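You operate a simulated robot arm through the tools that you are given. There is no shell and no other tool.

Carry out the task below with a simulated two-armed robot. There is one attempt and no reset: what you move stays moved.

Task
Stand the tube and block of the card's shade on the light box and switch it on.
Fine: its knob on DAY. Set down upright: what you pick out.
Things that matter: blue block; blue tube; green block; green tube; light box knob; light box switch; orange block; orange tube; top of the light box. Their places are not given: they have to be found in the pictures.

Only the result counts: the job must be done as asked and must still hold three seconds after the hand-in. Knocking over, shifting, dropping, spilling or breaking anything else fails it.

Robot
Two 7-joint arms with two-finger parallel grippers on one trunk that stands fixed in place. Base frame: the origin is at the foot of the trunk, x ahead of it, y to its left, z up; the work surface is at about z = 78. Lengths are in cm, angles in degrees, forces in N, time in s.
The left shoulder is at [7, 13.4, 117.6], the right one opposite. With the tool pointing down near the work surface each hand reaches from about 10 to 64 cm from the base axis, measured 20 degrees to its own side. Payload 1.57 kg a hand.
Tool frame (each hand has its own): the origin (TCP) lies between the finger pads and is the grasp point; the fingertips stand 3 cm ahead of it; z points along the fingers, y is the line along which they close. Largest opening 8 cm; finger width 1.7, thickness 1.2; the body of the gripper, 4 by 8.2 cm, starts 8 cm behind the TCP.
Orientation is told as [roll, pitch, yaw] about the base's x, y, z axes, in that order, counted from this pose: with the fingers straight down and closing along the base's y, the tool's x points along the base's -x, its y along +y and its z along -z.

Tools
- The arms move only by the tool jog_arm. It takes "left_targets", "right_targets" or both (then of equal length, played together; a hand with none holds still); each is a list of rows, each an object (a shift or turn left out is 0, a gripper value left out holds the last) with "slide": the shift along the base's x, y, z in cm, a list of three; "angular": the turn, a rotation vector about the base's x, y, z in degrees, a list of three; "hand": the closure in counts, from 0 (fully open) to 255 (shut). In form: [{"slide": [dx, dy, dz], "angular": [ax, ay, az], "hand": hand}, ...]. A call has 1 to 20 rows; each row is the pose to reach, as a shift and turn from the pose commanded when the call began. Each row takes 0.2 s and may step no farther than 5 cm and 8.6 degrees from the row before; otherwise, or with a gripper value out of range, the whole call is refused. A pose out of reach is approached as far as the arm can. The call stops where the force on the tool passes 40 N (or 10 N more than at its start, if that is more) or the arm is blocked; 0.2 s more then pass. Each finger travels about 15.3 cm/s and halts on what it meets, pressing with about 34 N; the grip force reading is that of the motor and also rises with nothing between the fingers. The clock runs only during rows and for 0.2 s after the last one: add rows that repeat a pose to give the fingers time. It gives the time, the measured TCP pose, the force on the tool (base axes), the opening and the grip force at its end, in the units of the frame above (readings bear some noise), with the torque about the TCP (base axes, N m) and any sound that the robot's microphone picked up.
- Cameras (640 x 400 px; columns grow to the right, rows downward): "scene" is now at [13.25, 0.44, 138.93]; the picture's right is [0.04, -1.00, 0.00], its down [-0.71, -0.03, -0.70] and it looks along [0.70, 0.03, -0.72] (base axes); focal length 276 px, centre (320, 200). "left" rides on the left gripper at [7.2, 0.7, -12.2] in its tool frame; the picture's right is [-0.09, 1.00, 0.00], its down [-0.84, -0.08, -0.54] and it looks along [-0.54, -0.05, 0.84] (tool axes); focal length 238 px, centre (320, 200). "right" rides on the right gripper at [7.2, -0.7, -12.2] in its tool frame; the picture's right is [0.09, 1.00, 0.00], its down [-0.84, 0.08, -0.54] and it looks along [-0.54, 0.05, 0.84] (tool axes); focal length 238 px, centre (320, 200).
- camera(camera): a new picture of that camera. The clock stands still meanwhile.
- move_column(by): slides the trunk up (or, below 0, down) by that many cm; the arms and the scene camera ride with it, the base frame stays. It gives what a move gives, with no picture.
- head_to(pan, tilt): turns the head with the scene camera to pan (to the left, within 86 degrees either way) and tilt (down, from -29 to 69), counted from straight ahead of the robot. It gives what a move gives.
- locate(camera, pixels): for up to 12 pixels [column, row] of the newest picture of that camera ("zoom" is the newest enlarged one), the place [x, y, z] in the base frame of the surface seen there, good to about 0.3 cm. The clock stands still meanwhile.
- enlarge(camera, box): a new picture of the part [left, top, right, bottom] of that camera's present view, enlarged. The clock stands still meanwhile.
- sign_off(): hands the job in; it is judged then, once.

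Unless the task says otherwise, let go and move clear before handing in.

The tools are called after "Call:" as a command line: name --argument value ..., lists and objects as JSON in quotes. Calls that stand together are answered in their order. jog_arm: Moves the arms, as the interface text tells. Its arguments: {"type":"object","properties":{"left_targets":{"type":"array"},"right_targets":{"type":"array"}},"required":[]} The other tools are called the same way: move_column (by) slides the trunk up or down; head_to (pan, tilt) turns the head that bears the scene camera; camera (camera) takes a picture; locate (camera, pixels) gives the place of the surface under pixels of a picture; enlarge (camera, box) takes an enlarged picture of a part of a camera's view; sign_off () hands the job in.

At the start:

```text
t: 0.0
left_ee_pos: [47.45, 25.66, 114.88]
left_tcp_rot: [0.0, 0.0, 0.1]
left_force: [-0.7, -0.1, 0.2]
left_wrist_torque: [0.0, 0.03, 0.0]
left_width: 7.99
left_finger_force: 0.0
right_ee_pos: [48.24, -17.66, 117.08]
right_tcp_rot: [0.0, 0.0, -0.1]
right_force: [0.6, -0.2, 0.3]
right_wrist_torque: [-0.01, -0.02, 0.01]
right_width: 8.04
right_finger_force: 0.1
trunk travel left (down, up): [-75.0, 19.0]
head pan, tilt: [2.2, 45.6]
```

scene: 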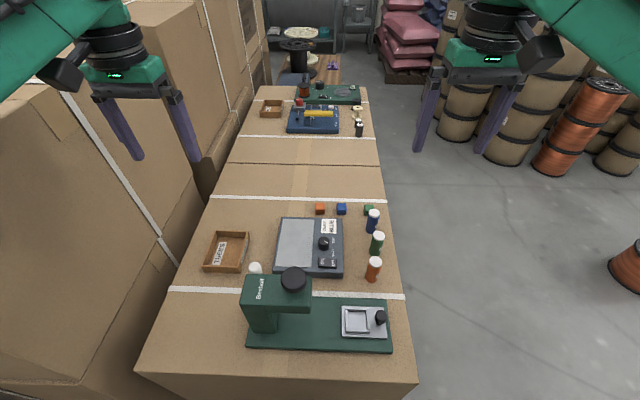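
right: 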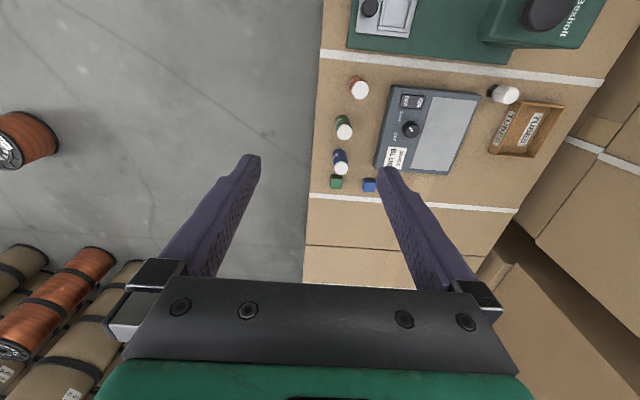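
left: 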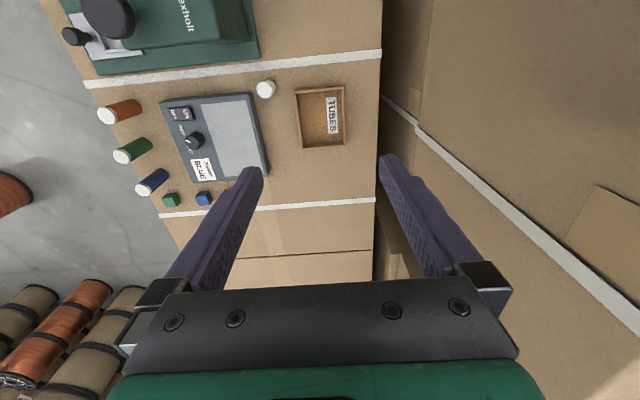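

The scene picture shows the light box around (310,245), the tubes at (372,220), (377,243) and (373,268), and the blocks near (320–370,209). I'll enlarge the card and controls to read them.

Call:
enlarge --camera "scene" --box '[260, 190, 400, 290]'

Call:
enlarge --camera "right" --box '[320, 70, 500, 200]'

Call:
enlarge --camera "left" --box '[90, 80, 280, 210]'

```text
4.00 times, centred on (330, 240) of scene
```

zoom: 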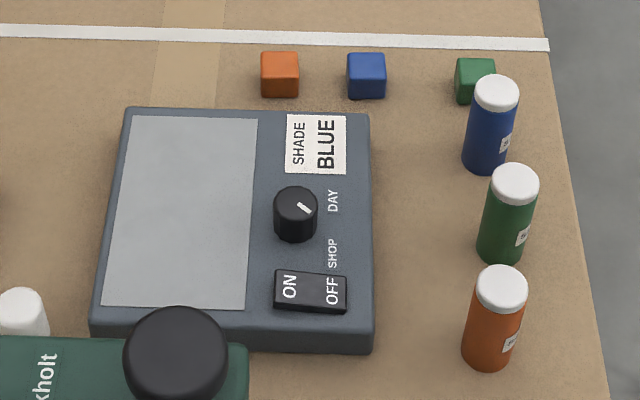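

```text
3.08 times, centred on (410, 135) of right
```

zoom: 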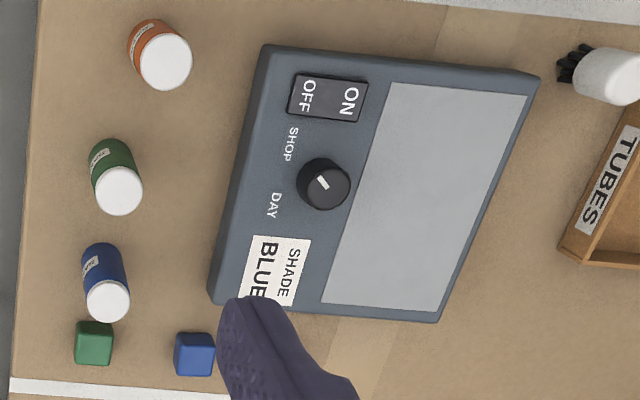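

```text
3.08 times, centred on (185, 145) of left
```

zoom: 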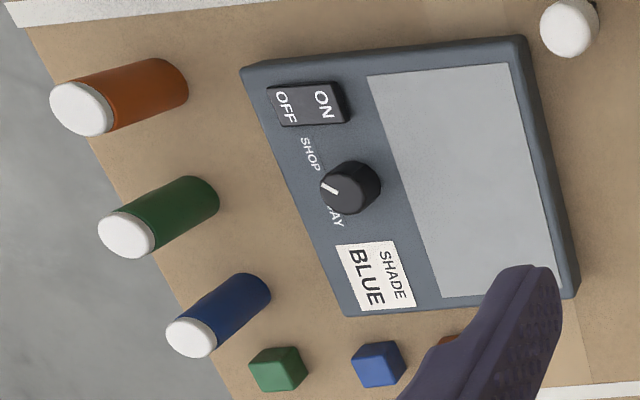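

The card reads BLUE. The knob's white line points down-right in the scene zoom, toward SHOP, so it has to turn to DAY. I'll take a new scene zoom to locate everything.

Call:
enlarge --camera "scene" --box '[260, 190, 400, 290]'

Call:
locate --camera "zoom" --pixels '[[366, 65], [366, 88], [496, 92], [487, 150], [515, 182], [280, 63], [475, 65], [295, 200], [333, 200], [333, 253], [290, 287], [333, 291]]'

Call:
locate --camera "zoom" --pixels '[[128, 110], [366, 117], [366, 335], [95, 325], [133, 120], [256, 122], [247, 308], [105, 302], [180, 215], [430, 200], [22, 300], [175, 340]]'

Call:
camera --camera "scene"

```text
4.00 times, centred on (330, 240) of scene
```

zoom: 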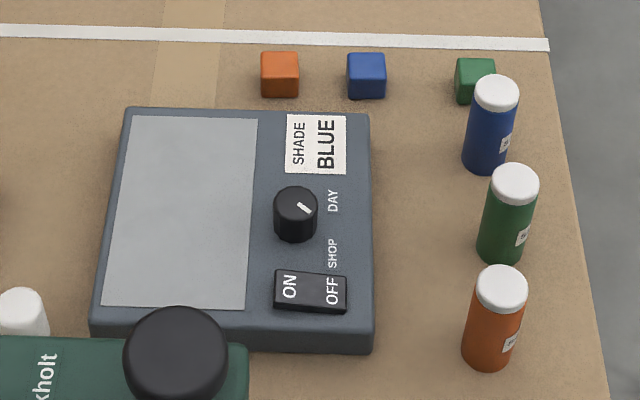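

```text
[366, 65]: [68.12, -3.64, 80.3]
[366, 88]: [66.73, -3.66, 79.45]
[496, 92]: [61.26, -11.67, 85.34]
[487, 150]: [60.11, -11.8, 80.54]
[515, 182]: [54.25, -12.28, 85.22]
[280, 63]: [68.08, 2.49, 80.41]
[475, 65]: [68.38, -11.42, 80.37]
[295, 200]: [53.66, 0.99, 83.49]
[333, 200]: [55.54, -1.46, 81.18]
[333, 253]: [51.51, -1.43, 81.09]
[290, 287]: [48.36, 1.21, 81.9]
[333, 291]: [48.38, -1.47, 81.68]
```

```text
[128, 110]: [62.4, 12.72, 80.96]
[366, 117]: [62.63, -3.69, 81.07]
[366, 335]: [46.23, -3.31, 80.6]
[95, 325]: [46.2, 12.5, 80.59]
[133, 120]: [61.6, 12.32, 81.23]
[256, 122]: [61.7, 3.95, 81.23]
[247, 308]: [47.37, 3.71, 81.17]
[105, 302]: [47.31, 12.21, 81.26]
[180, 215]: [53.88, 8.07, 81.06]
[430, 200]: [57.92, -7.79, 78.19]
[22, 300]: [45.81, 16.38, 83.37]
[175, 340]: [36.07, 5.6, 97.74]
```

```text
taken
```

scene: 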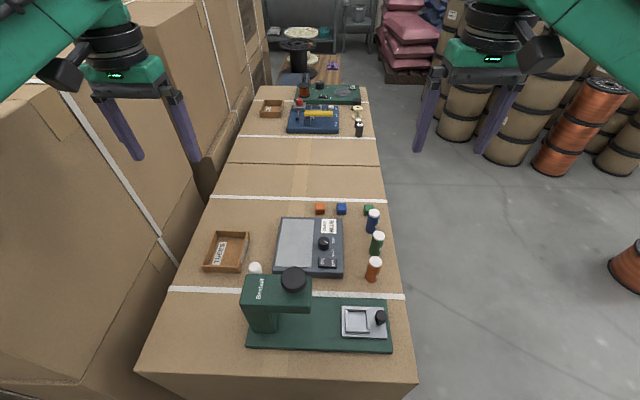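

The blue block is at about (67.5, -3.6), the blue tube at about (61, -11.8), the panel spans x 47–62 and y 4–12, and the knob is near (54, 1). I'll bring the right hand closer for a better view and to test reach.

Call:
jog_arm --right_targets '[{"slide": [2, 1.5, -4]}, {"slide": [4, 3, -8]}, {"slide": [6, 4.5, -12]}, {"slide": [8, 5.6, -16]}, {"slide": [8, 5.6, -18]}, {"slide": [8, 5.6, -18]}]'

Call:
camera --camera "right"

```text
t: 1.4
left_ee_pos: [47.31, 25.78, 115.02]
left_tcp_rot: [0.1, 0.0, 0.0]
left_force: [-0.7, -0.2, 0.6]
left_wrist_torque: [0.04, -0.01, 0.02]
left_width: 7.98
left_finger_force: 0.1
right_ee_pos: [56.31, -11.93, 99.07]
right_tcp_rot: [0.0, 0.0, -0.1]
right_force: [0.2, 0.1, 0.0]
right_wrist_torque: [0.05, -0.02, -0.01]
right_width: 8.0
right_finger_force: 0.1
trunk travel left (down, up): [-75.0, 19.0]
head pan, tilt: [2.2, 45.6]
```

```text
taken
```

right: 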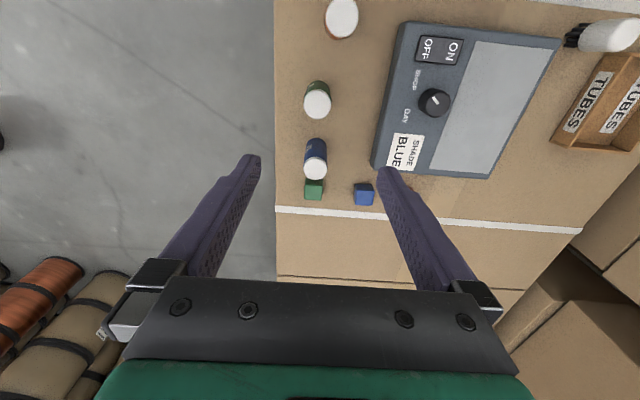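

The right hand holds at (56.3, -11.9, 99). The blue tube's cap is at (316,168) and the blue block at (364,194). I'll zoom in and locate them.

Call:
enlarge --camera "right" --box '[280, 60, 520, 210]'

```text
2.67 times, centred on (400, 135) of right
```

zoom: 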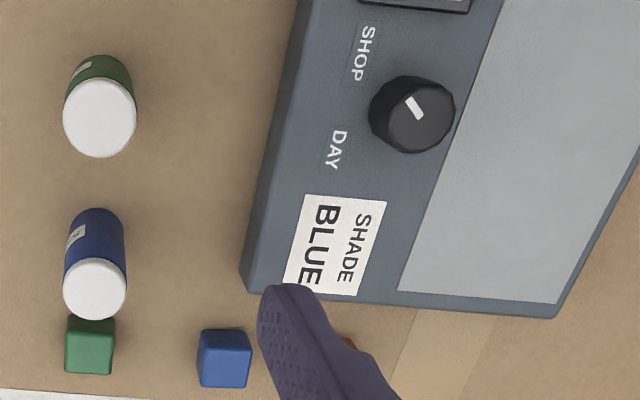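

Call:
locate --camera "zoom" --pixels '[[64, 289], [126, 289], [95, 262], [95, 315], [201, 350], [249, 350], [225, 334], [225, 384], [370, 115], [455, 115], [409, 98], [421, 115]]'

Call:
locate --camera "zoom" --pixels '[[95, 290], [225, 345], [418, 110], [400, 112], [435, 112], [418, 85], [418, 148], [113, 350], [67, 350], [337, 150], [364, 55], [352, 342]]'

```text
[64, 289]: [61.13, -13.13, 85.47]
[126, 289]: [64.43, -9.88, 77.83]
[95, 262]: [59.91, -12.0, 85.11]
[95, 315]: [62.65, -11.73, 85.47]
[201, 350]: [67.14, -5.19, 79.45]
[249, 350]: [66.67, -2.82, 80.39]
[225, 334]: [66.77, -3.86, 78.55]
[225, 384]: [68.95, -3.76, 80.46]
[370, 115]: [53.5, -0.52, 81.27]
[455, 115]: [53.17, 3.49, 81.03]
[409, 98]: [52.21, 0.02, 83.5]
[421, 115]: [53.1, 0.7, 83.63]
```

```text
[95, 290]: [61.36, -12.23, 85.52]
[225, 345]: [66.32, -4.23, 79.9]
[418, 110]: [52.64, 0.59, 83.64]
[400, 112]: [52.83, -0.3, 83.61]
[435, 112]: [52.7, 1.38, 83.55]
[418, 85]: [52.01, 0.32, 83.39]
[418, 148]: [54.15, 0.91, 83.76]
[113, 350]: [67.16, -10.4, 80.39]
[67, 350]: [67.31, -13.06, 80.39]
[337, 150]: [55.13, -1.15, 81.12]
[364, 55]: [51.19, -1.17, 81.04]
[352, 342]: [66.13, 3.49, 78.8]
```

Tube centre is about (61.3, -11.8) with its top at 85.5; block centre is about (67.7, -3.8); knob is about (53.2, 0.6). I'll move above the blue tube and check reach before descending.

Call:
jog_arm --right_targets '[{"slide": [2.5, 0.1, 0]}, {"slide": [5, 0.1, 0]}, {"slide": [5, 0.1, -4]}, {"slide": [5, 0.1, -8]}, {"slide": [5, 0.1, -10]}, {"slide": [5, 0.1, -10]}]'

Call:
camera --camera "right"

Call:
camera --camera "scene"

```text
t: 2.8
left_ee_pos: [47.54, 25.59, 115.06]
left_tcp_rot: [0.1, 0.1, 0.0]
left_force: [0.0, 0.0, 0.2]
left_wrist_torque: [0.04, 0.04, 0.01]
left_width: 7.98
left_finger_force: 0.1
right_ee_pos: [60.44, -12.02, 89.03]
right_tcp_rot: [0.1, 0.0, -0.1]
right_force: [0.4, 0.6, -0.6]
right_wrist_torque: [-0.01, -0.01, 0.02]
right_width: 8.0
right_finger_force: 0.0
right hand out of reach, approached as far as the arm can: row 4, 5, 6
trunk travel left (down, up): [-75.0, 19.0]
head pan, tilt: [2.2, 45.6]
```

```text
taken
```

right: 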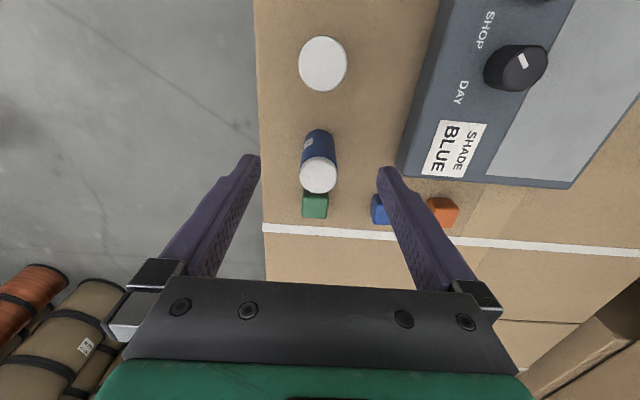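

```text
taken
```

scene: 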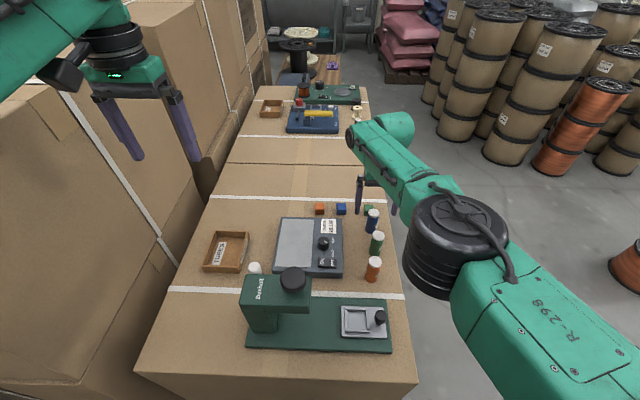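

The arm stopped about 0.9 cm short of the tube in x, so I need to lower the trunk. First I'll check how tall the cardboard near the left hand is before bringing everything down.

Call:
locate --camera "scene" --pixels '[[60, 110], [150, 190], [100, 210], [175, 60], [40, 80], [200, 180], [20, 260], [170, 260], [240, 60], [90, 320], [160, 20], [293, 275]]'

Call:
camera --camera "left"

```text
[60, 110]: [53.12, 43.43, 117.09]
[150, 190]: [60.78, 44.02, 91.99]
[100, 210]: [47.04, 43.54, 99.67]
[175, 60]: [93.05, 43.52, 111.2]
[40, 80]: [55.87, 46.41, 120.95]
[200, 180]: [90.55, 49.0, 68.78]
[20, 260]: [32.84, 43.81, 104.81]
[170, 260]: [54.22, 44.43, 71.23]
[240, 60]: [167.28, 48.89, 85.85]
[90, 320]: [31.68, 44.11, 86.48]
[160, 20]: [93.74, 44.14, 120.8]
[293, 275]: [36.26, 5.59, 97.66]
```

```text
taken
```

left: 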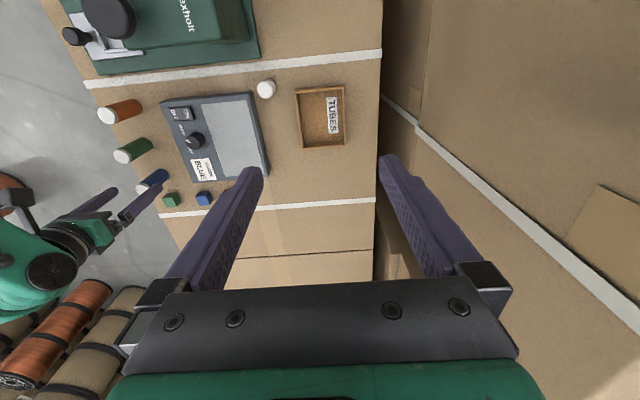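

The box wall stands at y≈43.5 and is about 117–120 tall, so the left elbow matters when the trunk drops. I'll pan the head left to see it.

Call:
locate --camera "scene" --pixels '[[10, 50], [40, 25], [80, 15], [110, 45], [60, 70], [5, 90], [490, 240], [600, 320], [400, 150], [545, 260]]'

Call:
head_to --pan 60 --tilt 35

Call:
camera --camera "scene"

```text
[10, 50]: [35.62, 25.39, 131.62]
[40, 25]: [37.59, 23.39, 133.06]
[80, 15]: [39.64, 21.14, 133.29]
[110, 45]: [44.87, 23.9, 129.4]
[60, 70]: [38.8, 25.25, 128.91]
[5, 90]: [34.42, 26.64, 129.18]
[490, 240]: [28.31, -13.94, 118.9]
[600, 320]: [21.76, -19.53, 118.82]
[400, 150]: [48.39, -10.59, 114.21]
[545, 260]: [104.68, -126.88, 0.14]
```

```text
t: 4.1
left_ee_pos: [47.42, 25.6, 114.87]
left_tcp_rot: [0.0, 0.1, 0.0]
left_force: [-0.2, -0.3, 0.1]
left_wrist_torque: [-0.02, 0.02, 0.04]
left_width: 8.0
left_finger_force: 0.1
right_ee_pos: [60.38, -12.08, 89.03]
right_tcp_rot: [0.0, -0.1, 0.0]
right_force: [0.1, -0.5, -0.6]
right_wrist_torque: [0.01, -0.01, 0.03]
right_width: 7.98
right_finger_force: 0.2
trunk travel left (down, up): [-75.0, 19.0]
head pan, tilt: [60.0, 35.0]
```

```text
taken
```

scene: 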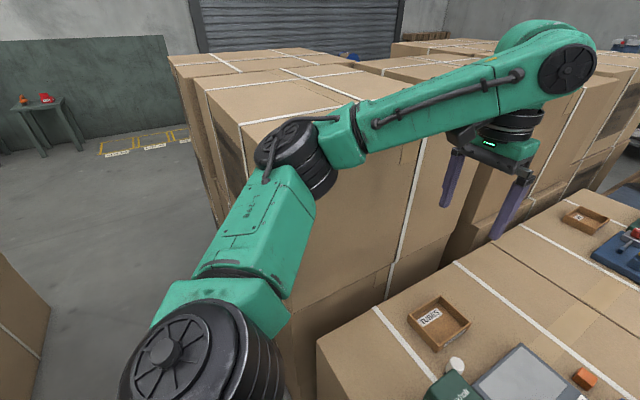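

The left elbow is at pixel (300,155), near the box stack. I'll locate it, the forearm and the box corners.

Call:
locate --camera "scene" --pixels '[[275, 150], [310, 175], [335, 130], [240, 235], [420, 115], [350, 145], [565, 65], [540, 40], [210, 85], [230, 170], [200, 330], [370, 75]]'

```text
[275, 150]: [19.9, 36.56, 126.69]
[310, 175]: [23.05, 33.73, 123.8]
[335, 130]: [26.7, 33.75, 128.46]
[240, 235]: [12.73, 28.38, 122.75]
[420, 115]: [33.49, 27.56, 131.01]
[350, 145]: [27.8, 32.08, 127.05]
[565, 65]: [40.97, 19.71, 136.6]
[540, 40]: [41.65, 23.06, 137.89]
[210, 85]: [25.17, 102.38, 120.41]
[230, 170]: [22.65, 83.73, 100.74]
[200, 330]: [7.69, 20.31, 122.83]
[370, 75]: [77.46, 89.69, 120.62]
```

The left elbow at (20, 36.6, 125) has little clearance from the box wall, so I'll leave the trunk alone and tilt the right hand forward when I need more reach. Next I'll look straight ahead again and measure the microscope and box controls.

Call:
head_to --pan 2 --tilt 58

Call:
jog_arm --right_targets '[{"slide": [-2, 0, 4]}, {"slide": [-4, -2, 8]}, {"slide": [-6, -5, 12]}, {"slide": [-6, -5, 12]}]'

Call:
camera --camera "scene"

Call:
enlarge --camera "scene" --box '[220, 110, 420, 310]'

```text
t: 5.3
left_ee_pos: [47.35, 25.72, 114.99]
left_tcp_rot: [-0.1, 0.1, -0.1]
left_force: [0.5, 0.0, -0.4]
left_wrist_torque: [-0.01, 0.02, 0.02]
left_width: 8.01
left_finger_force: 0.0
right_ee_pos: [60.39, -11.96, 89.19]
right_tcp_rot: [0.1, -0.1, -0.1]
right_force: [-0.2, 0.0, 0.2]
right_wrist_torque: [-0.01, 0.01, 0.0]
right_width: 8.02
right_finger_force: 0.1
trunk travel left (down, up): [-75.0, 19.0]
head pan, tilt: [2.0, 58.0]
```

```text
refused: row 3 steps farther than a row can; nothing moved
```

```text
taken
```

scene: 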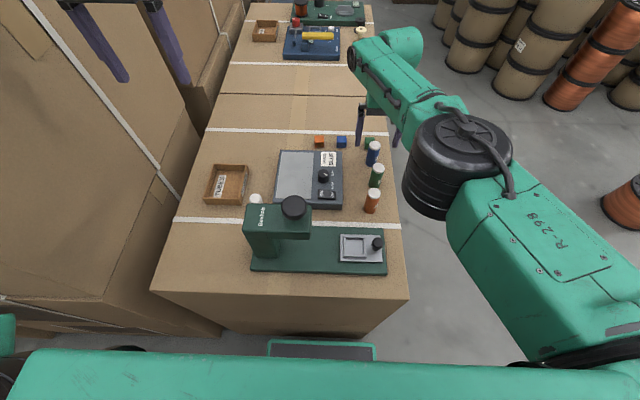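

```text
2.00 times, centred on (320, 210) of scene
```

zoom: 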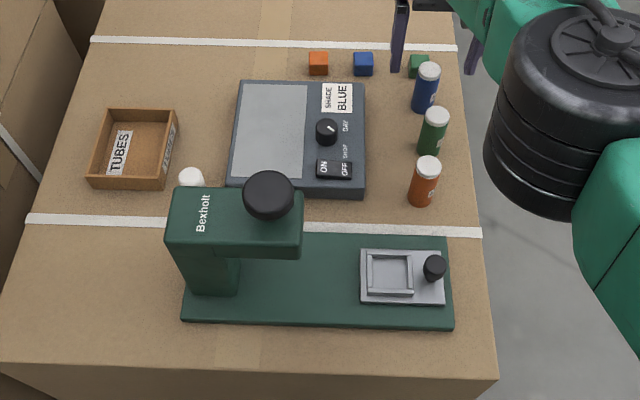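

The press head is at zoom (235,225), between the trunk and the light box. I'll measure how far it reaches.

Call:
locate --camera "zoom" --pixels '[[172, 190], [170, 232], [298, 215], [298, 240], [268, 175], [268, 195], [248, 190], [290, 190], [190, 178], [434, 262], [448, 322], [445, 240]]'

Call:
jog_arm --right_targets '[{"slide": [-2, 0, 4]}, {"slide": [-4, -1, 8]}, {"slide": [-6, -2, 12]}, {"slide": [-6, -2, 12]}]'

```text
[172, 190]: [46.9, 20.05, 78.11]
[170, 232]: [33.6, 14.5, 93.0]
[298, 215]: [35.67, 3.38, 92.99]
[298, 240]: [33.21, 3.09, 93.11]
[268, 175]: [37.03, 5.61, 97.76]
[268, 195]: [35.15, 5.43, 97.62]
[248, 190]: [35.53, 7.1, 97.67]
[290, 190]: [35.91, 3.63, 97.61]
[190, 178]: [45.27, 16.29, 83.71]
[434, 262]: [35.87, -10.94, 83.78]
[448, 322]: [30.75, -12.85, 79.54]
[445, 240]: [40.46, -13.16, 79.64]
```

```text
t: 6.3
left_ee_pos: [47.31, 25.97, 114.94]
left_tcp_rot: [0.0, 0.0, -0.1]
left_force: [0.3, 0.1, 1.0]
left_wrist_torque: [-0.05, -0.02, 0.0]
left_width: 7.99
left_finger_force: 0.0
right_ee_pos: [60.41, -11.39, 93.25]
right_tcp_rot: [-0.2, 0.0, -0.1]
right_force: [-0.6, 0.1, 0.3]
right_wrist_torque: [-0.02, -0.01, 0.0]
right_width: 8.02
right_finger_force: 0.1
right hand out of reach, approached as far as the arm can: row 1, 2, 3, 4
trunk travel left (down, up): [-75.0, 19.0]
head pan, tilt: [2.0, 58.0]
```

The press head spans x≈33–38 with its top at 97.7. The right arm stuck near full stretch at (60.4, -11.4, 93.3) instead of retreating, so I'll try again with small steps straight back.

Call:
jog_arm --right_targets '[{"slide": [-1, 0, 0]}, {"slide": [-2, 0, 0]}, {"slide": [-3, 0, 0]}, {"slide": [-4, 0, 1]}, {"slide": [-5, 0, 2]}, {"slide": [-5, 0, 2]}]'

```text
t: 7.7
left_ee_pos: [47.39, 25.69, 115.01]
left_tcp_rot: [0.0, 0.0, 0.0]
left_force: [1.2, -0.7, 0.1]
left_wrist_torque: [0.01, -0.02, -0.02]
left_width: 8.0
left_finger_force: 0.0
right_ee_pos: [60.57, -11.7, 92.97]
right_tcp_rot: [0.0, -0.1, -0.1]
right_force: [-0.5, 0.6, -0.3]
right_wrist_torque: [0.01, -0.03, -0.01]
right_width: 8.0
right_finger_force: 0.0
right hand out of reach, approached as far as the arm can: row 1, 2, 3, 4, 5, 6
trunk travel left (down, up): [-75.0, 19.0]
head pan, tilt: [2.0, 58.0]
```

It barely moved, so something is limiting it, either a joint limit or the stretched arm. I'll try straight up, since it did rise 4 cm before.

Call:
jog_arm --right_targets '[{"slide": [0, 0, 2]}, {"slide": [0, 0, 4]}, {"slide": [0, 0, 6]}, {"slide": [0, 0, 8]}, {"slide": [0, 0, 10]}, {"slide": [0, 0, 10]}]'

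Call:
camera --camera "scene"

```text
t: 9.1
left_ee_pos: [47.41, 25.73, 114.9]
left_tcp_rot: [0.0, 0.1, -0.1]
left_force: [0.2, 0.1, 0.3]
left_wrist_torque: [-0.02, -0.03, 0.02]
left_width: 8.02
left_finger_force: 0.1
right_ee_pos: [60.52, -11.56, 102.93]
right_tcp_rot: [0.0, -0.1, -0.2]
right_force: [0.2, 0.1, -0.2]
right_wrist_torque: [-0.02, -0.04, 0.0]
right_width: 7.98
right_finger_force: 0.0
trunk travel left (down, up): [-75.0, 19.0]
head pan, tilt: [2.0, 58.0]
```

```text
taken
```

scene: 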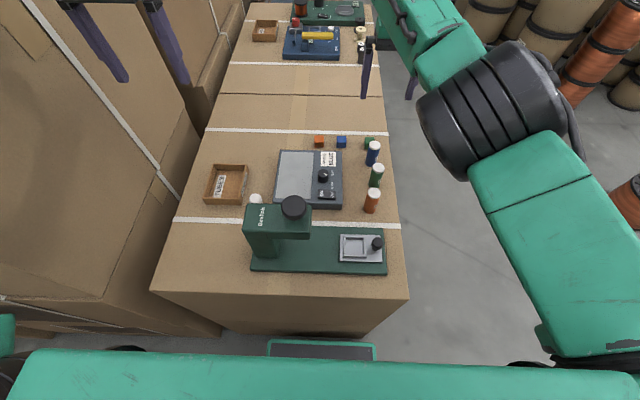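

It rose freely to z=102.9. Now I'll back off in x and tilt the fingers forward about y, checking reach as it goes.

Call:
jog_arm --right_targets '[{"slide": [-2, 0, 0]}, {"slide": [-4, 0, 0], "angular": [0, -4, 0]}, {"slide": [-5, 0, 0], "angular": [0, -8, 0]}, {"slide": [-5, 0, -2], "angular": [0, -14, 0]}, {"slide": [-5, 0, -4], "angular": [0, -20, 0]}, {"slide": [-5, 0, -4], "angular": [0, -20, 0]}]'

Call:
camera --camera "right"

```text
t: 10.5
left_ee_pos: [47.2, 25.91, 114.98]
left_tcp_rot: [-0.1, 0.0, 0.0]
left_force: [-0.4, 0.0, -0.2]
left_wrist_torque: [-0.01, 0.0, 0.0]
left_width: 7.99
left_finger_force: 0.1
right_ee_pos: [55.38, -11.64, 99.03]
right_tcp_rot: [-0.1, -20.1, -0.1]
right_force: [0.6, 0.6, 0.6]
right_wrist_torque: [-0.02, -0.01, -0.03]
right_width: 7.99
right_finger_force: 0.0
right hand out of reach, approached as far as the arm can: row 1, 2, 3
trunk travel left (down, up): [-75.0, 19.0]
head pan, tilt: [2.0, 58.0]
```

```text
taken
```

right: 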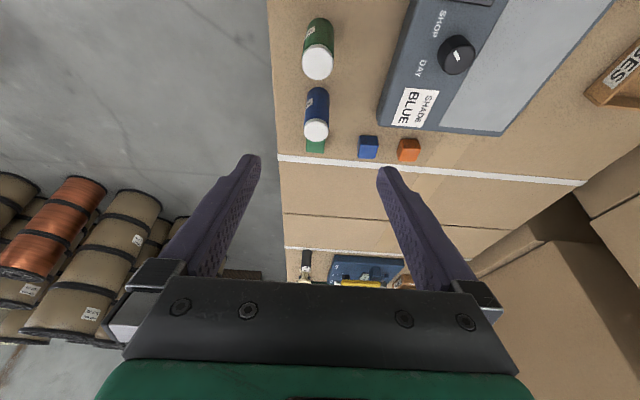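

It tilts fine at (55.4, -11.6, 99). I'll do the knob first: straighten the hand and move over it at about (53.1, 0.6).

Call:
jog_arm --right_targets '[{"slide": [-0.5, 2.5, 0], "angular": [0, 7, 0]}, {"slide": [-1, 5, 0], "angular": [0, 14, 0]}, {"slide": [-1.5, 7.5, 0], "angular": [0, 20.1, 0], "hand": 100}, {"slide": [-2.3, 10, -1], "angular": [0, 20.1, 0]}, {"slide": [-2.3, 12.2, -3], "angular": [0, 20.1, 0]}, {"slide": [-2.3, 12.2, -3], "angular": [0, 20.1, 0]}]'

Call:
camera --camera "right"

```text
t: 11.9
left_ee_pos: [47.35, 25.65, 114.99]
left_tcp_rot: [0.1, 0.1, 0.0]
left_force: [0.6, 0.3, 0.0]
left_wrist_torque: [0.0, 0.0, 0.05]
left_width: 7.98
left_finger_force: 0.2
right_ee_pos: [53.17, 0.56, 95.81]
right_tcp_rot: [0.1, 0.0, -0.1]
right_force: [0.2, -0.3, 0.7]
right_wrist_torque: [0.0, 0.01, 0.03]
right_width: 4.88
right_finger_force: 0.0
trunk travel left (down, up): [-75.0, 19.0]
head pan, tilt: [2.0, 58.0]
```

```text
taken
```

right: 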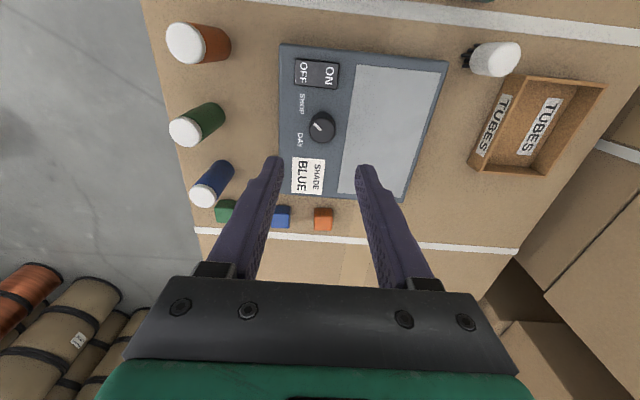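

The hand is vertical above the knob with 4.9 cm of opening. I'll zoom in on the knob and switch from here.

Call:
enlarge --camera "right" --box '[270, 40, 398, 120]'

Call:
enlarge --camera "right" --box '[260, 50, 388, 170]'

```text
5.00 times, centred on (334, 80) of right
```

zoom: 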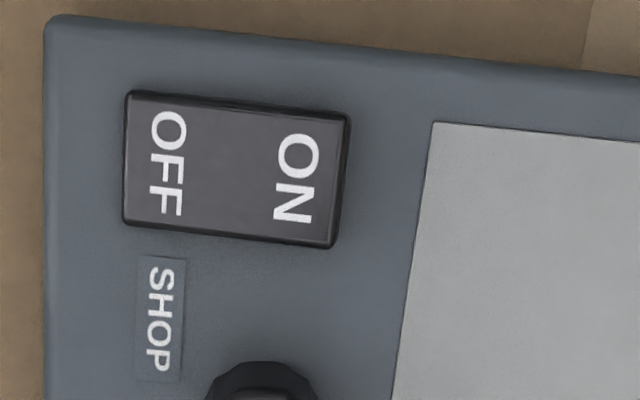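

```text
3.33 times, centred on (324, 110) of right
```

zoom: 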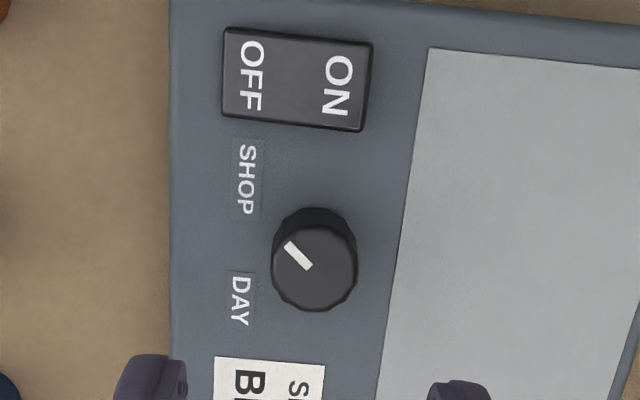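

Call:
locate --camera "zoom" --pixels '[[315, 268], [290, 245], [308, 268], [315, 230], [315, 300], [278, 265], [352, 265], [247, 180], [238, 300], [250, 75], [338, 85], [296, 80]]'

Call:
locate --camera "zoom" --pixels '[[226, 75], [365, 85], [240, 35], [350, 45], [345, 125], [240, 110], [310, 260], [300, 255]]'

```text
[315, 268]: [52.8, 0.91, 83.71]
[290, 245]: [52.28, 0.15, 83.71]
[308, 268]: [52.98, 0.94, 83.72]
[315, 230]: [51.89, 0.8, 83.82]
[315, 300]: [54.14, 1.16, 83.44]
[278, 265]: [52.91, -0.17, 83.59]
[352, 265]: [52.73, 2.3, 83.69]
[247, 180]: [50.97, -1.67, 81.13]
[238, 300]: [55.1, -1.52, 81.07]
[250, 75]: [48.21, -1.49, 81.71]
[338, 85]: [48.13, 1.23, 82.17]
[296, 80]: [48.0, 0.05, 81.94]
```

```text
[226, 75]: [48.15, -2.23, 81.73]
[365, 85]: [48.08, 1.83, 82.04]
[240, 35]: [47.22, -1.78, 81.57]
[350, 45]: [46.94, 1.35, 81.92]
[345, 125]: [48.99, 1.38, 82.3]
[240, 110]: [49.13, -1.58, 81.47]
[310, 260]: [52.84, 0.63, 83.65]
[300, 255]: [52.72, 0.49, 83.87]
```

The knob centre is about (53.0, 0.95) and its pointer is at about -131°, with DAY at about -50°. The ON side of the rocker sits higher (82.1 against 81.6), so it is off. I'll yaw to -40° and descend over the knob.

Call:
jog_arm --right_targets '[{"slide": [-0.15, 0.4, 0], "angular": [0, 0, -8]}, {"slide": [-0.15, 0.4, 0], "angular": [0, 0, -16]}, {"slide": [-0.15, 0.4, 0], "angular": [0, 0, -24]}, {"slide": [-0.15, 0.4, 0], "angular": [0, 0, -32]}, {"slide": [-0.15, 0.4, -2], "angular": [0, 0, -40]}, {"slide": [-0.15, 0.4, -5], "angular": [0, 0, -40]}, {"slide": [-0.15, 0.4, -7], "angular": [0, 0, -40]}, {"slide": [-0.15, 0.4, -7], "angular": [0, 0, -40]}]'

Call:
camera --camera "right"

Call:
enlarge --camera "scene" --box '[250, 110, 400, 230]'

```text
t: 13.7
left_ee_pos: [47.39, 25.75, 114.9]
left_tcp_rot: [-0.1, -0.1, 0.1]
left_force: [-0.5, 0.3, -0.2]
left_wrist_torque: [-0.03, 0.01, 0.01]
left_width: 7.98
left_finger_force: 0.1
right_ee_pos: [52.97, 1.06, 88.79]
right_tcp_rot: [0.0, 0.1, -40.1]
right_force: [0.7, 0.3, -0.3]
right_wrist_torque: [0.01, 0.01, 0.04]
right_width: 4.87
right_finger_force: 0.0
trunk travel left (down, up): [-75.0, 19.0]
head pan, tilt: [2.0, 58.0]
```

```text
taken
```

right: 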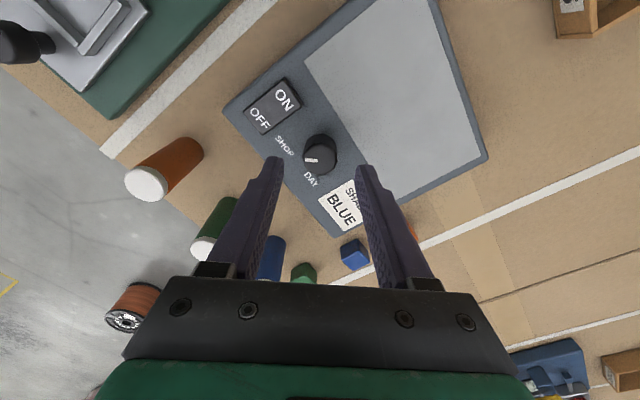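

```text
3.33 times, centred on (325, 170) of scene
```

zoom: 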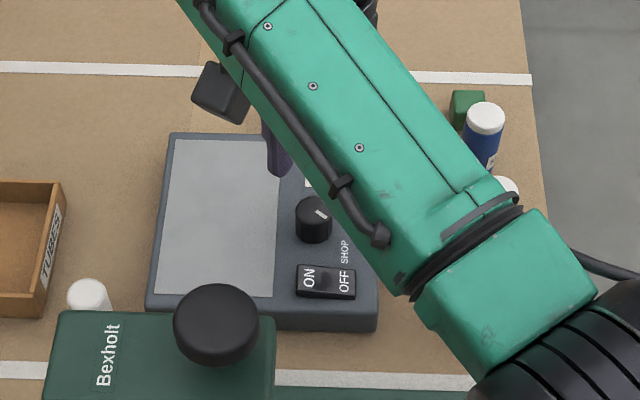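

The TCP is centred at (53.0, 1.06, 88.8) with yaw -40° and the fingers straddle the knob. I'll descend to about 84.5, close, and read the result.

Call:
jog_arm --right_targets '[{"slide": [0.05, -0.1, -2]}, {"slide": [0.05, -0.1, -3.5]}, {"slide": [0.05, -0.1, -4.2]}, {"slide": [0.05, -0.1, -4.2], "hand": 160}, {"slide": [0.05, -0.1, -4.2], "hand": 200}, {"slide": [0.05, -0.1, -4.2], "hand": 200}]'

Call:
camera --camera "right"

```text
t: 15.1
left_ee_pos: [47.54, 25.82, 114.9]
left_tcp_rot: [-0.1, 0.1, -0.1]
left_force: [0.0, -0.6, -0.6]
left_wrist_torque: [-0.03, 0.01, -0.01]
left_width: 7.99
left_finger_force: 0.1
right_ee_pos: [53.1, 0.94, 84.72]
right_tcp_rot: [0.1, 0.1, -40.0]
right_force: [2.6, 2.0, 0.9]
right_wrist_torque: [0.04, -0.25, 0.03]
right_width: 2.73
right_finger_force: 37.6
trunk travel left (down, up): [-75.0, 19.0]
head pan, tilt: [2.0, 58.0]
```

```text
taken
```

right: 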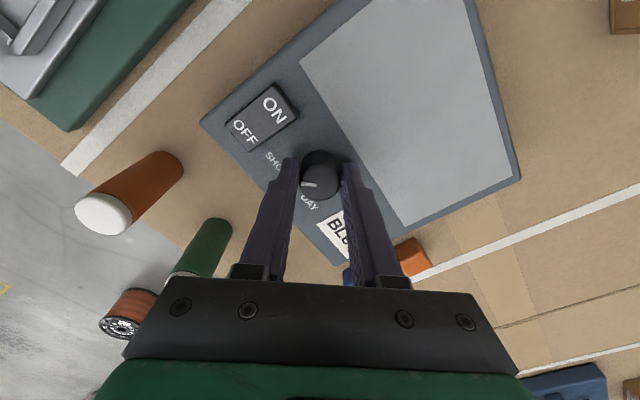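

The knob is gripped at 2.73 cm width with only small side forces. I'll turn it +80° about z in 8° steps.

Call:
jog_arm --right_targets '[{"angular": [0, 0, 8]}, {"angular": [0, 0, 16]}, {"angular": [0, 0, 24]}, {"angular": [0, 0, 32]}, {"angular": [0, 0, 40]}, {"angular": [0, 0, 48]}, {"angular": [0, 0, 56]}, {"angular": [0, 0, 64]}, {"angular": [0, 0, 72]}, {"angular": [0, 0, 80]}, {"angular": [0, 0, 80]}]'

Call:
camera --camera "right"

```text
t: 17.5
left_ee_pos: [47.5, 25.62, 114.95]
left_tcp_rot: [0.0, 0.0, 0.1]
left_force: [-0.5, 0.4, 1.2]
left_wrist_torque: [0.01, 0.01, 0.0]
left_width: 8.03
left_finger_force: 0.0
right_ee_pos: [53.12, 0.77, 84.71]
right_tcp_rot: [0.0, 0.2, 40.0]
right_force: [4.6, -6.3, 2.1]
right_wrist_torque: [-0.48, 0.01, -0.24]
right_width: 2.69
right_finger_force: 37.4
trunk travel left (down, up): [-75.0, 19.0]
head pan, tilt: [2.0, 58.0]
```

```text
taken
```

right: 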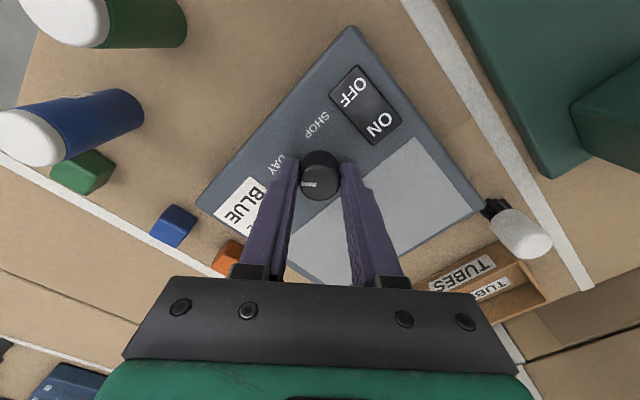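

The pointer at (310,184) still faces the left finger, so the knob turned with the hand to about -50°. I'll open, rise and check it.

Call:
jog_arm --right_targets '[{"hand": 100}, {"hand": 100}, {"slide": [0, 0, 3]}, {"slide": [0, 0, 7]}, {"slide": [0, 0, 7], "angular": [0, 0, -8]}, {"slide": [0, 0, 7], "angular": [0, 0, -16]}, {"slide": [0, 0, 7], "angular": [0, 0, -24]}, {"slide": [0, 0, 7], "angular": [0, 0, -32]}, {"slide": [0, 0, 8], "angular": [0, 0, -40]}, {"slide": [0, 0, 8], "angular": [0, 0, -40]}]'

Call:
enlarge --camera "right" --box '[240, 20, 400, 170]'

```text
t: 19.7
left_ee_pos: [47.31, 25.63, 114.96]
left_tcp_rot: [0.0, 0.2, 0.0]
left_force: [0.6, -0.3, 0.9]
left_wrist_torque: [-0.02, -0.02, -0.01]
left_width: 8.0
left_finger_force: 0.2
right_ee_pos: [53.29, 0.13, 92.55]
right_tcp_rot: [-0.4, 0.0, -1.1]
right_force: [-0.7, -0.3, -0.4]
right_wrist_torque: [0.0, -0.01, -0.02]
right_width: 4.87
right_finger_force: 0.1
trunk travel left (down, up): [-75.0, 19.0]
head pan, tilt: [2.0, 58.0]
```

```text
2.67 times, centred on (320, 95) of right
```

zoom: 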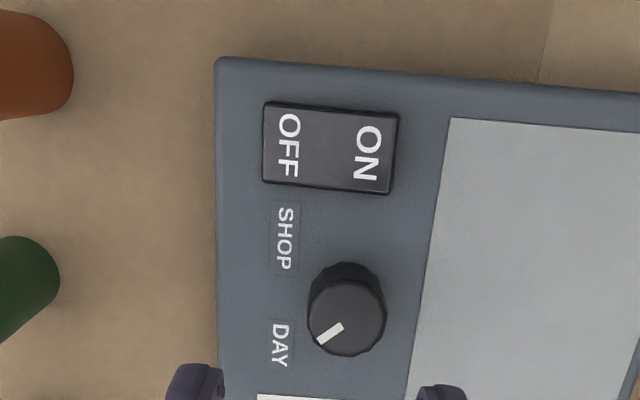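

The pointer now aims toward DAY. The hand reads 0.7 cm off in y, so I'll let it settle and measure the pointer angle.

Call:
jog_arm --right_targets '[{"slide": [0, 0, 0]}, {"slide": [0, 0, 0]}]'

Call:
enlarge --camera "right" --box '[240, 20, 400, 170]'

Call:
locate --camera "zoom" --pixels '[[320, 342], [342, 325], [348, 315], [310, 315], [384, 315], [345, 280], [345, 352], [280, 345], [285, 240], [368, 150], [290, 145], [330, 150]]'

```text
t: 20.3
left_ee_pos: [47.47, 25.76, 114.98]
left_tcp_rot: [0.0, -0.1, -0.1]
left_force: [0.7, 0.4, 1.1]
left_wrist_torque: [-0.02, 0.01, -0.02]
left_width: 8.0
left_finger_force: 0.0
right_ee_pos: [53.35, 0.11, 92.73]
right_tcp_rot: [-0.4, 0.1, -0.9]
right_force: [-0.3, -0.2, -0.5]
right_wrist_torque: [0.0, 0.0, -0.02]
right_width: 4.85
right_finger_force: 0.0
trunk travel left (down, up): [-75.0, 19.0]
head pan, tilt: [2.0, 58.0]
```

```text
2.67 times, centred on (320, 95) of right
```

zoom: 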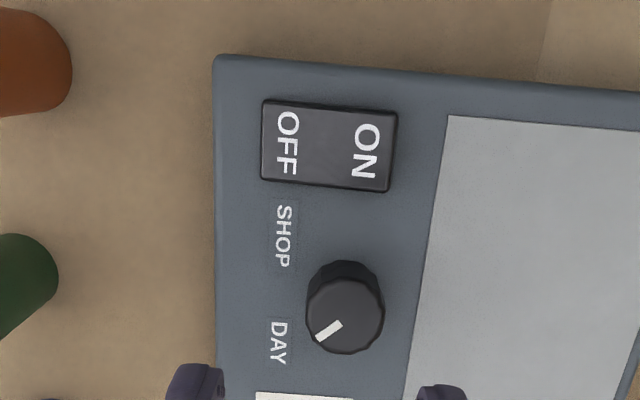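

```text
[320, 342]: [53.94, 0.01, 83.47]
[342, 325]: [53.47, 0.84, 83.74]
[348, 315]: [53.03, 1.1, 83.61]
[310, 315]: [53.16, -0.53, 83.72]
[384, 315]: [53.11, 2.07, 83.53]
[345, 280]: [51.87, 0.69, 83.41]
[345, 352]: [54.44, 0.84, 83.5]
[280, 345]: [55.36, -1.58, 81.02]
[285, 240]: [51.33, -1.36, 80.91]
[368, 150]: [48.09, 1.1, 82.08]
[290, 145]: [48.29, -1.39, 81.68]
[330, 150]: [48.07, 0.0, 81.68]
```

The knob is near DAY. I'll enlarge it further for a sharper angle reading.

Call:
enlarge --camera "right" --box '[295, 60, 355, 120]'

Call:
enlarge --camera "left" --box '[150, 80, 240, 190]'

```text
6.67 times, centred on (325, 90) of right
```

zoom: 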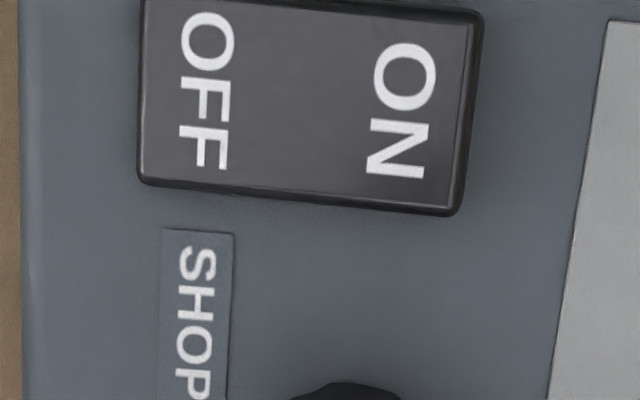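

```text
3.64 times, centred on (195, 135) of left
```

zoom: 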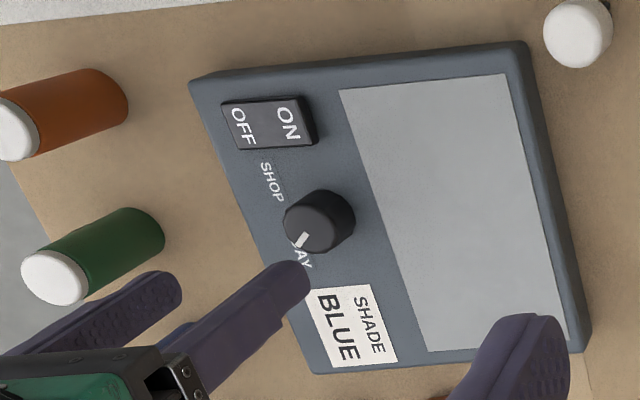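

Call:
enlarge --camera "right" --box '[285, 107, 365, 157]'

Call:
locate --camera "zoom" --pixels '[[320, 200], [360, 240], [200, 250], [200, 350], [400, 240], [300, 300]]'

```text
8.00 times, centred on (325, 132) of right
```

zoom: 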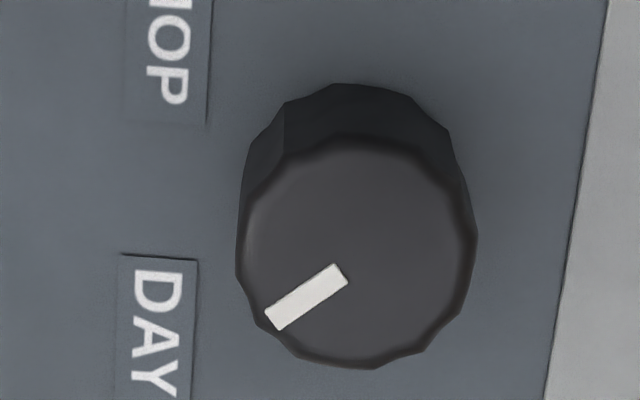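

```text
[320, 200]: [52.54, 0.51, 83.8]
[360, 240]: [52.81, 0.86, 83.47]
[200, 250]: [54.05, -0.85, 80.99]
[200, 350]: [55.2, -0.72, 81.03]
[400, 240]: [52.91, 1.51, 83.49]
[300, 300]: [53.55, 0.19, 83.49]
```

Enlarged, the pointer runs from (340,273) to (272,322), about -53°, while DAY lies at about -48°. I'll grip again at yaw ≈0 and turn about 6° more, first re-centring over the knob.

Call:
jog_arm --right_targets '[{"slide": [-0.3, 0.82, 0], "angular": [0, 0, 0]}, {"slide": [-0.3, 0.82, -2], "angular": [0, 0, 0]}, {"slide": [-0.3, 0.82, -4], "angular": [0, 0, 0]}, {"slide": [-0.3, 0.82, -4], "angular": [0, 0, 0]}]'

Call:
camera --camera "right"

```text
t: 21.3
left_ee_pos: [47.39, 25.65, 114.92]
left_tcp_rot: [-0.1, 0.0, 0.1]
left_force: [-0.3, 0.5, -0.2]
left_wrist_torque: [-0.03, 0.02, 0.01]
left_width: 8.0
left_finger_force: 0.0
right_ee_pos: [53.51, 0.62, 89.07]
right_tcp_rot: [-0.6, -0.7, -1.3]
right_force: [0.6, -0.1, 0.1]
right_wrist_torque: [-0.02, -0.01, 0.04]
right_width: 4.87
right_finger_force: 0.0
trunk travel left (down, up): [-75.0, 19.0]
head pan, tilt: [2.0, 58.0]
```

```text
taken
```

right: 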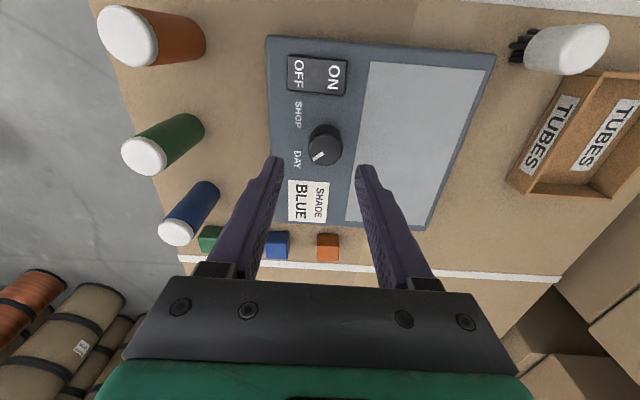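

The readings are drifting from the command by about 0.5 cm and 1°, which is odd. I'll look at the scene to see whether any part of the arm is touching something.

Call:
camera --camera "scene"

Call:
camera --camera "left"

```text
taken
```

scene: 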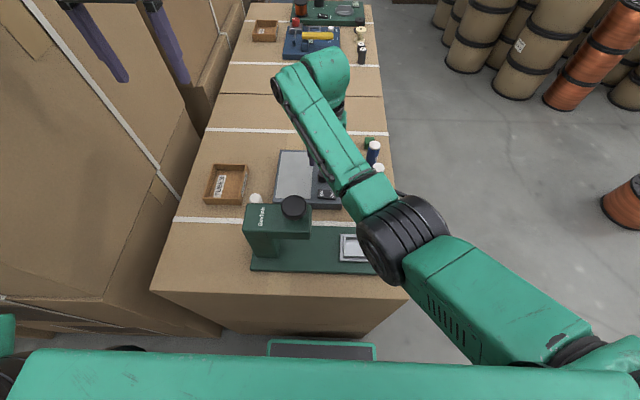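

```text
taken
```

left: 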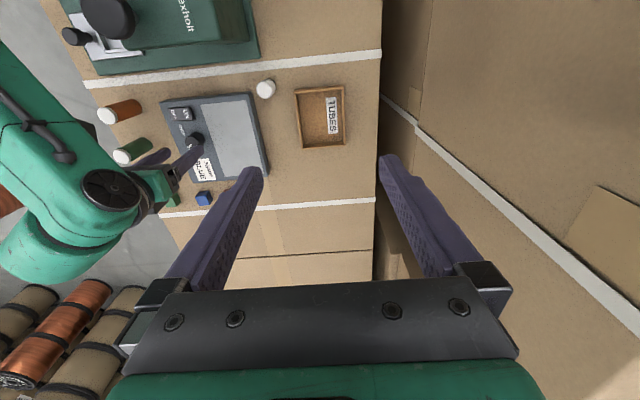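

The elbow at (400,235) now sits lower and over the press's end. I'll measure its height and its gap to the press and tubes.

Call:
locate --camera "scene" --pixels '[[375, 235], [410, 235], [430, 220], [365, 260], [385, 280], [345, 190], [370, 195], [310, 110], [480, 290], [320, 70], [400, 275], [293, 205]]'

Call:
enlarge --camera "scene" --box '[240, 130, 440, 290]'

```text
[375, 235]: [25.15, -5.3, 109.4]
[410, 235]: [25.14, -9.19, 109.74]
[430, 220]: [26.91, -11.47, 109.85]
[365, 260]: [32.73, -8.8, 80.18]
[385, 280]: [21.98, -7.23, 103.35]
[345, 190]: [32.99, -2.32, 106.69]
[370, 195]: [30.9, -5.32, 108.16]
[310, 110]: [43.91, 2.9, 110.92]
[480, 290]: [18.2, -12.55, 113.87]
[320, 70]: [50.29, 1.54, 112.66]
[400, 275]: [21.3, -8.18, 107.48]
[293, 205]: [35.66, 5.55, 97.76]
```

```text
2.50 times, centred on (340, 210) of scene
```

zoom: 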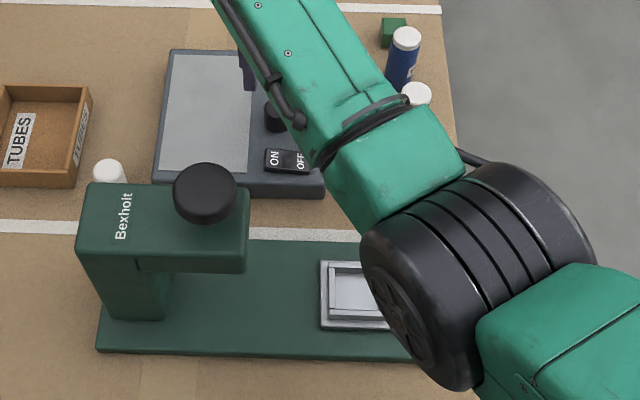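

The elbow is clear of everything (its top is at z≈110), so the offset comes from the arm's posture rather than contact. I'll lift and swing the arm back out to the right to see whether tracking recovers before going on.

Call:
jog_arm --right_targets '[{"slide": [0, 0, 4]}, {"slide": [0, -2, 8]}, {"slide": [-1, -6, 10]}, {"slide": [-2, -10, 12]}, {"slide": [-3, -14, 14]}, {"slide": [-3, -17, 17]}, {"slide": [-3, -17, 17]}, {"slide": [-3, -17, 17]}]'

Call:
camera --camera "scene"

```text
t: 23.1
left_ee_pos: [47.51, 25.74, 114.93]
left_tcp_rot: [0.0, 0.2, 0.1]
left_force: [0.0, 0.7, -0.9]
left_wrist_torque: [0.0, -0.06, 0.0]
left_width: 7.99
left_finger_force: 0.0
right_ee_pos: [57.16, -16.46, 105.73]
right_tcp_rot: [0.0, 0.2, 0.0]
right_force: [0.0, 0.3, 0.1]
right_wrist_torque: [0.0, 0.0, -0.01]
right_width: 4.87
right_finger_force: 0.1
right hand out of reach, approached as far as the arm can: row 2, 3, 4, 5, 6, 7, 8
trunk travel left (down, up): [-75.0, 19.0]
head pan, tilt: [2.0, 58.0]
```

```text
taken
```

scene: 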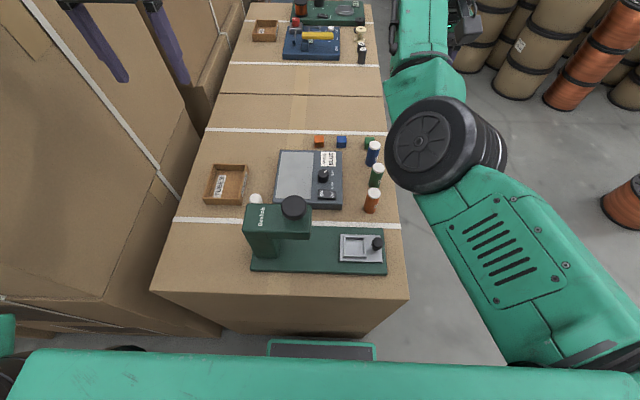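

Tracking recovered, but the elbow has swung to the inside and that limits the reach. I'll bring the hand toward its start pose, further out and back, and see whether the elbow returns outward.

Call:
jog_arm --right_targets '[{"slide": [-2, -1, 2]}, {"slide": [-4, -2, 4]}, {"slide": [-6, -3, 6]}, {"slide": [-8, -4, 8]}, {"slide": [-9, -5, 10]}, {"slide": [-9, -5, 11]}, {"slide": [-9, -5, 11]}]'

Call:
camera --camera "scene"

```text
t: 24.7
left_ee_pos: [47.51, 25.77, 114.85]
left_tcp_rot: [0.0, 0.0, 0.0]
left_force: [0.0, -0.8, 1.0]
left_wrist_torque: [0.04, 0.03, -0.03]
left_width: 8.01
left_finger_force: 0.1
right_ee_pos: [54.33, -21.86, 115.92]
right_tcp_rot: [0.0, 0.1, 0.0]
right_force: [1.2, 0.8, 0.6]
right_wrist_torque: [0.02, 0.01, 0.06]
right_width: 4.86
right_finger_force: 0.0
right hand out of reach, approached as far as the arm can: row 1, 2, 3, 4, 5, 6, 7
trunk travel left (down, up): [-75.0, 19.0]
head pan, tilt: [2.0, 58.0]
```

```text
taken
```

scene: 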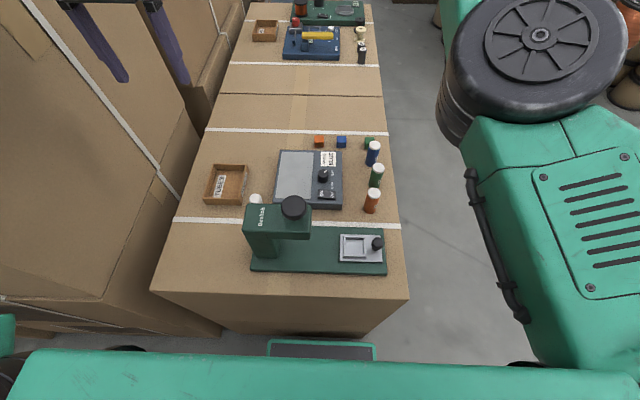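

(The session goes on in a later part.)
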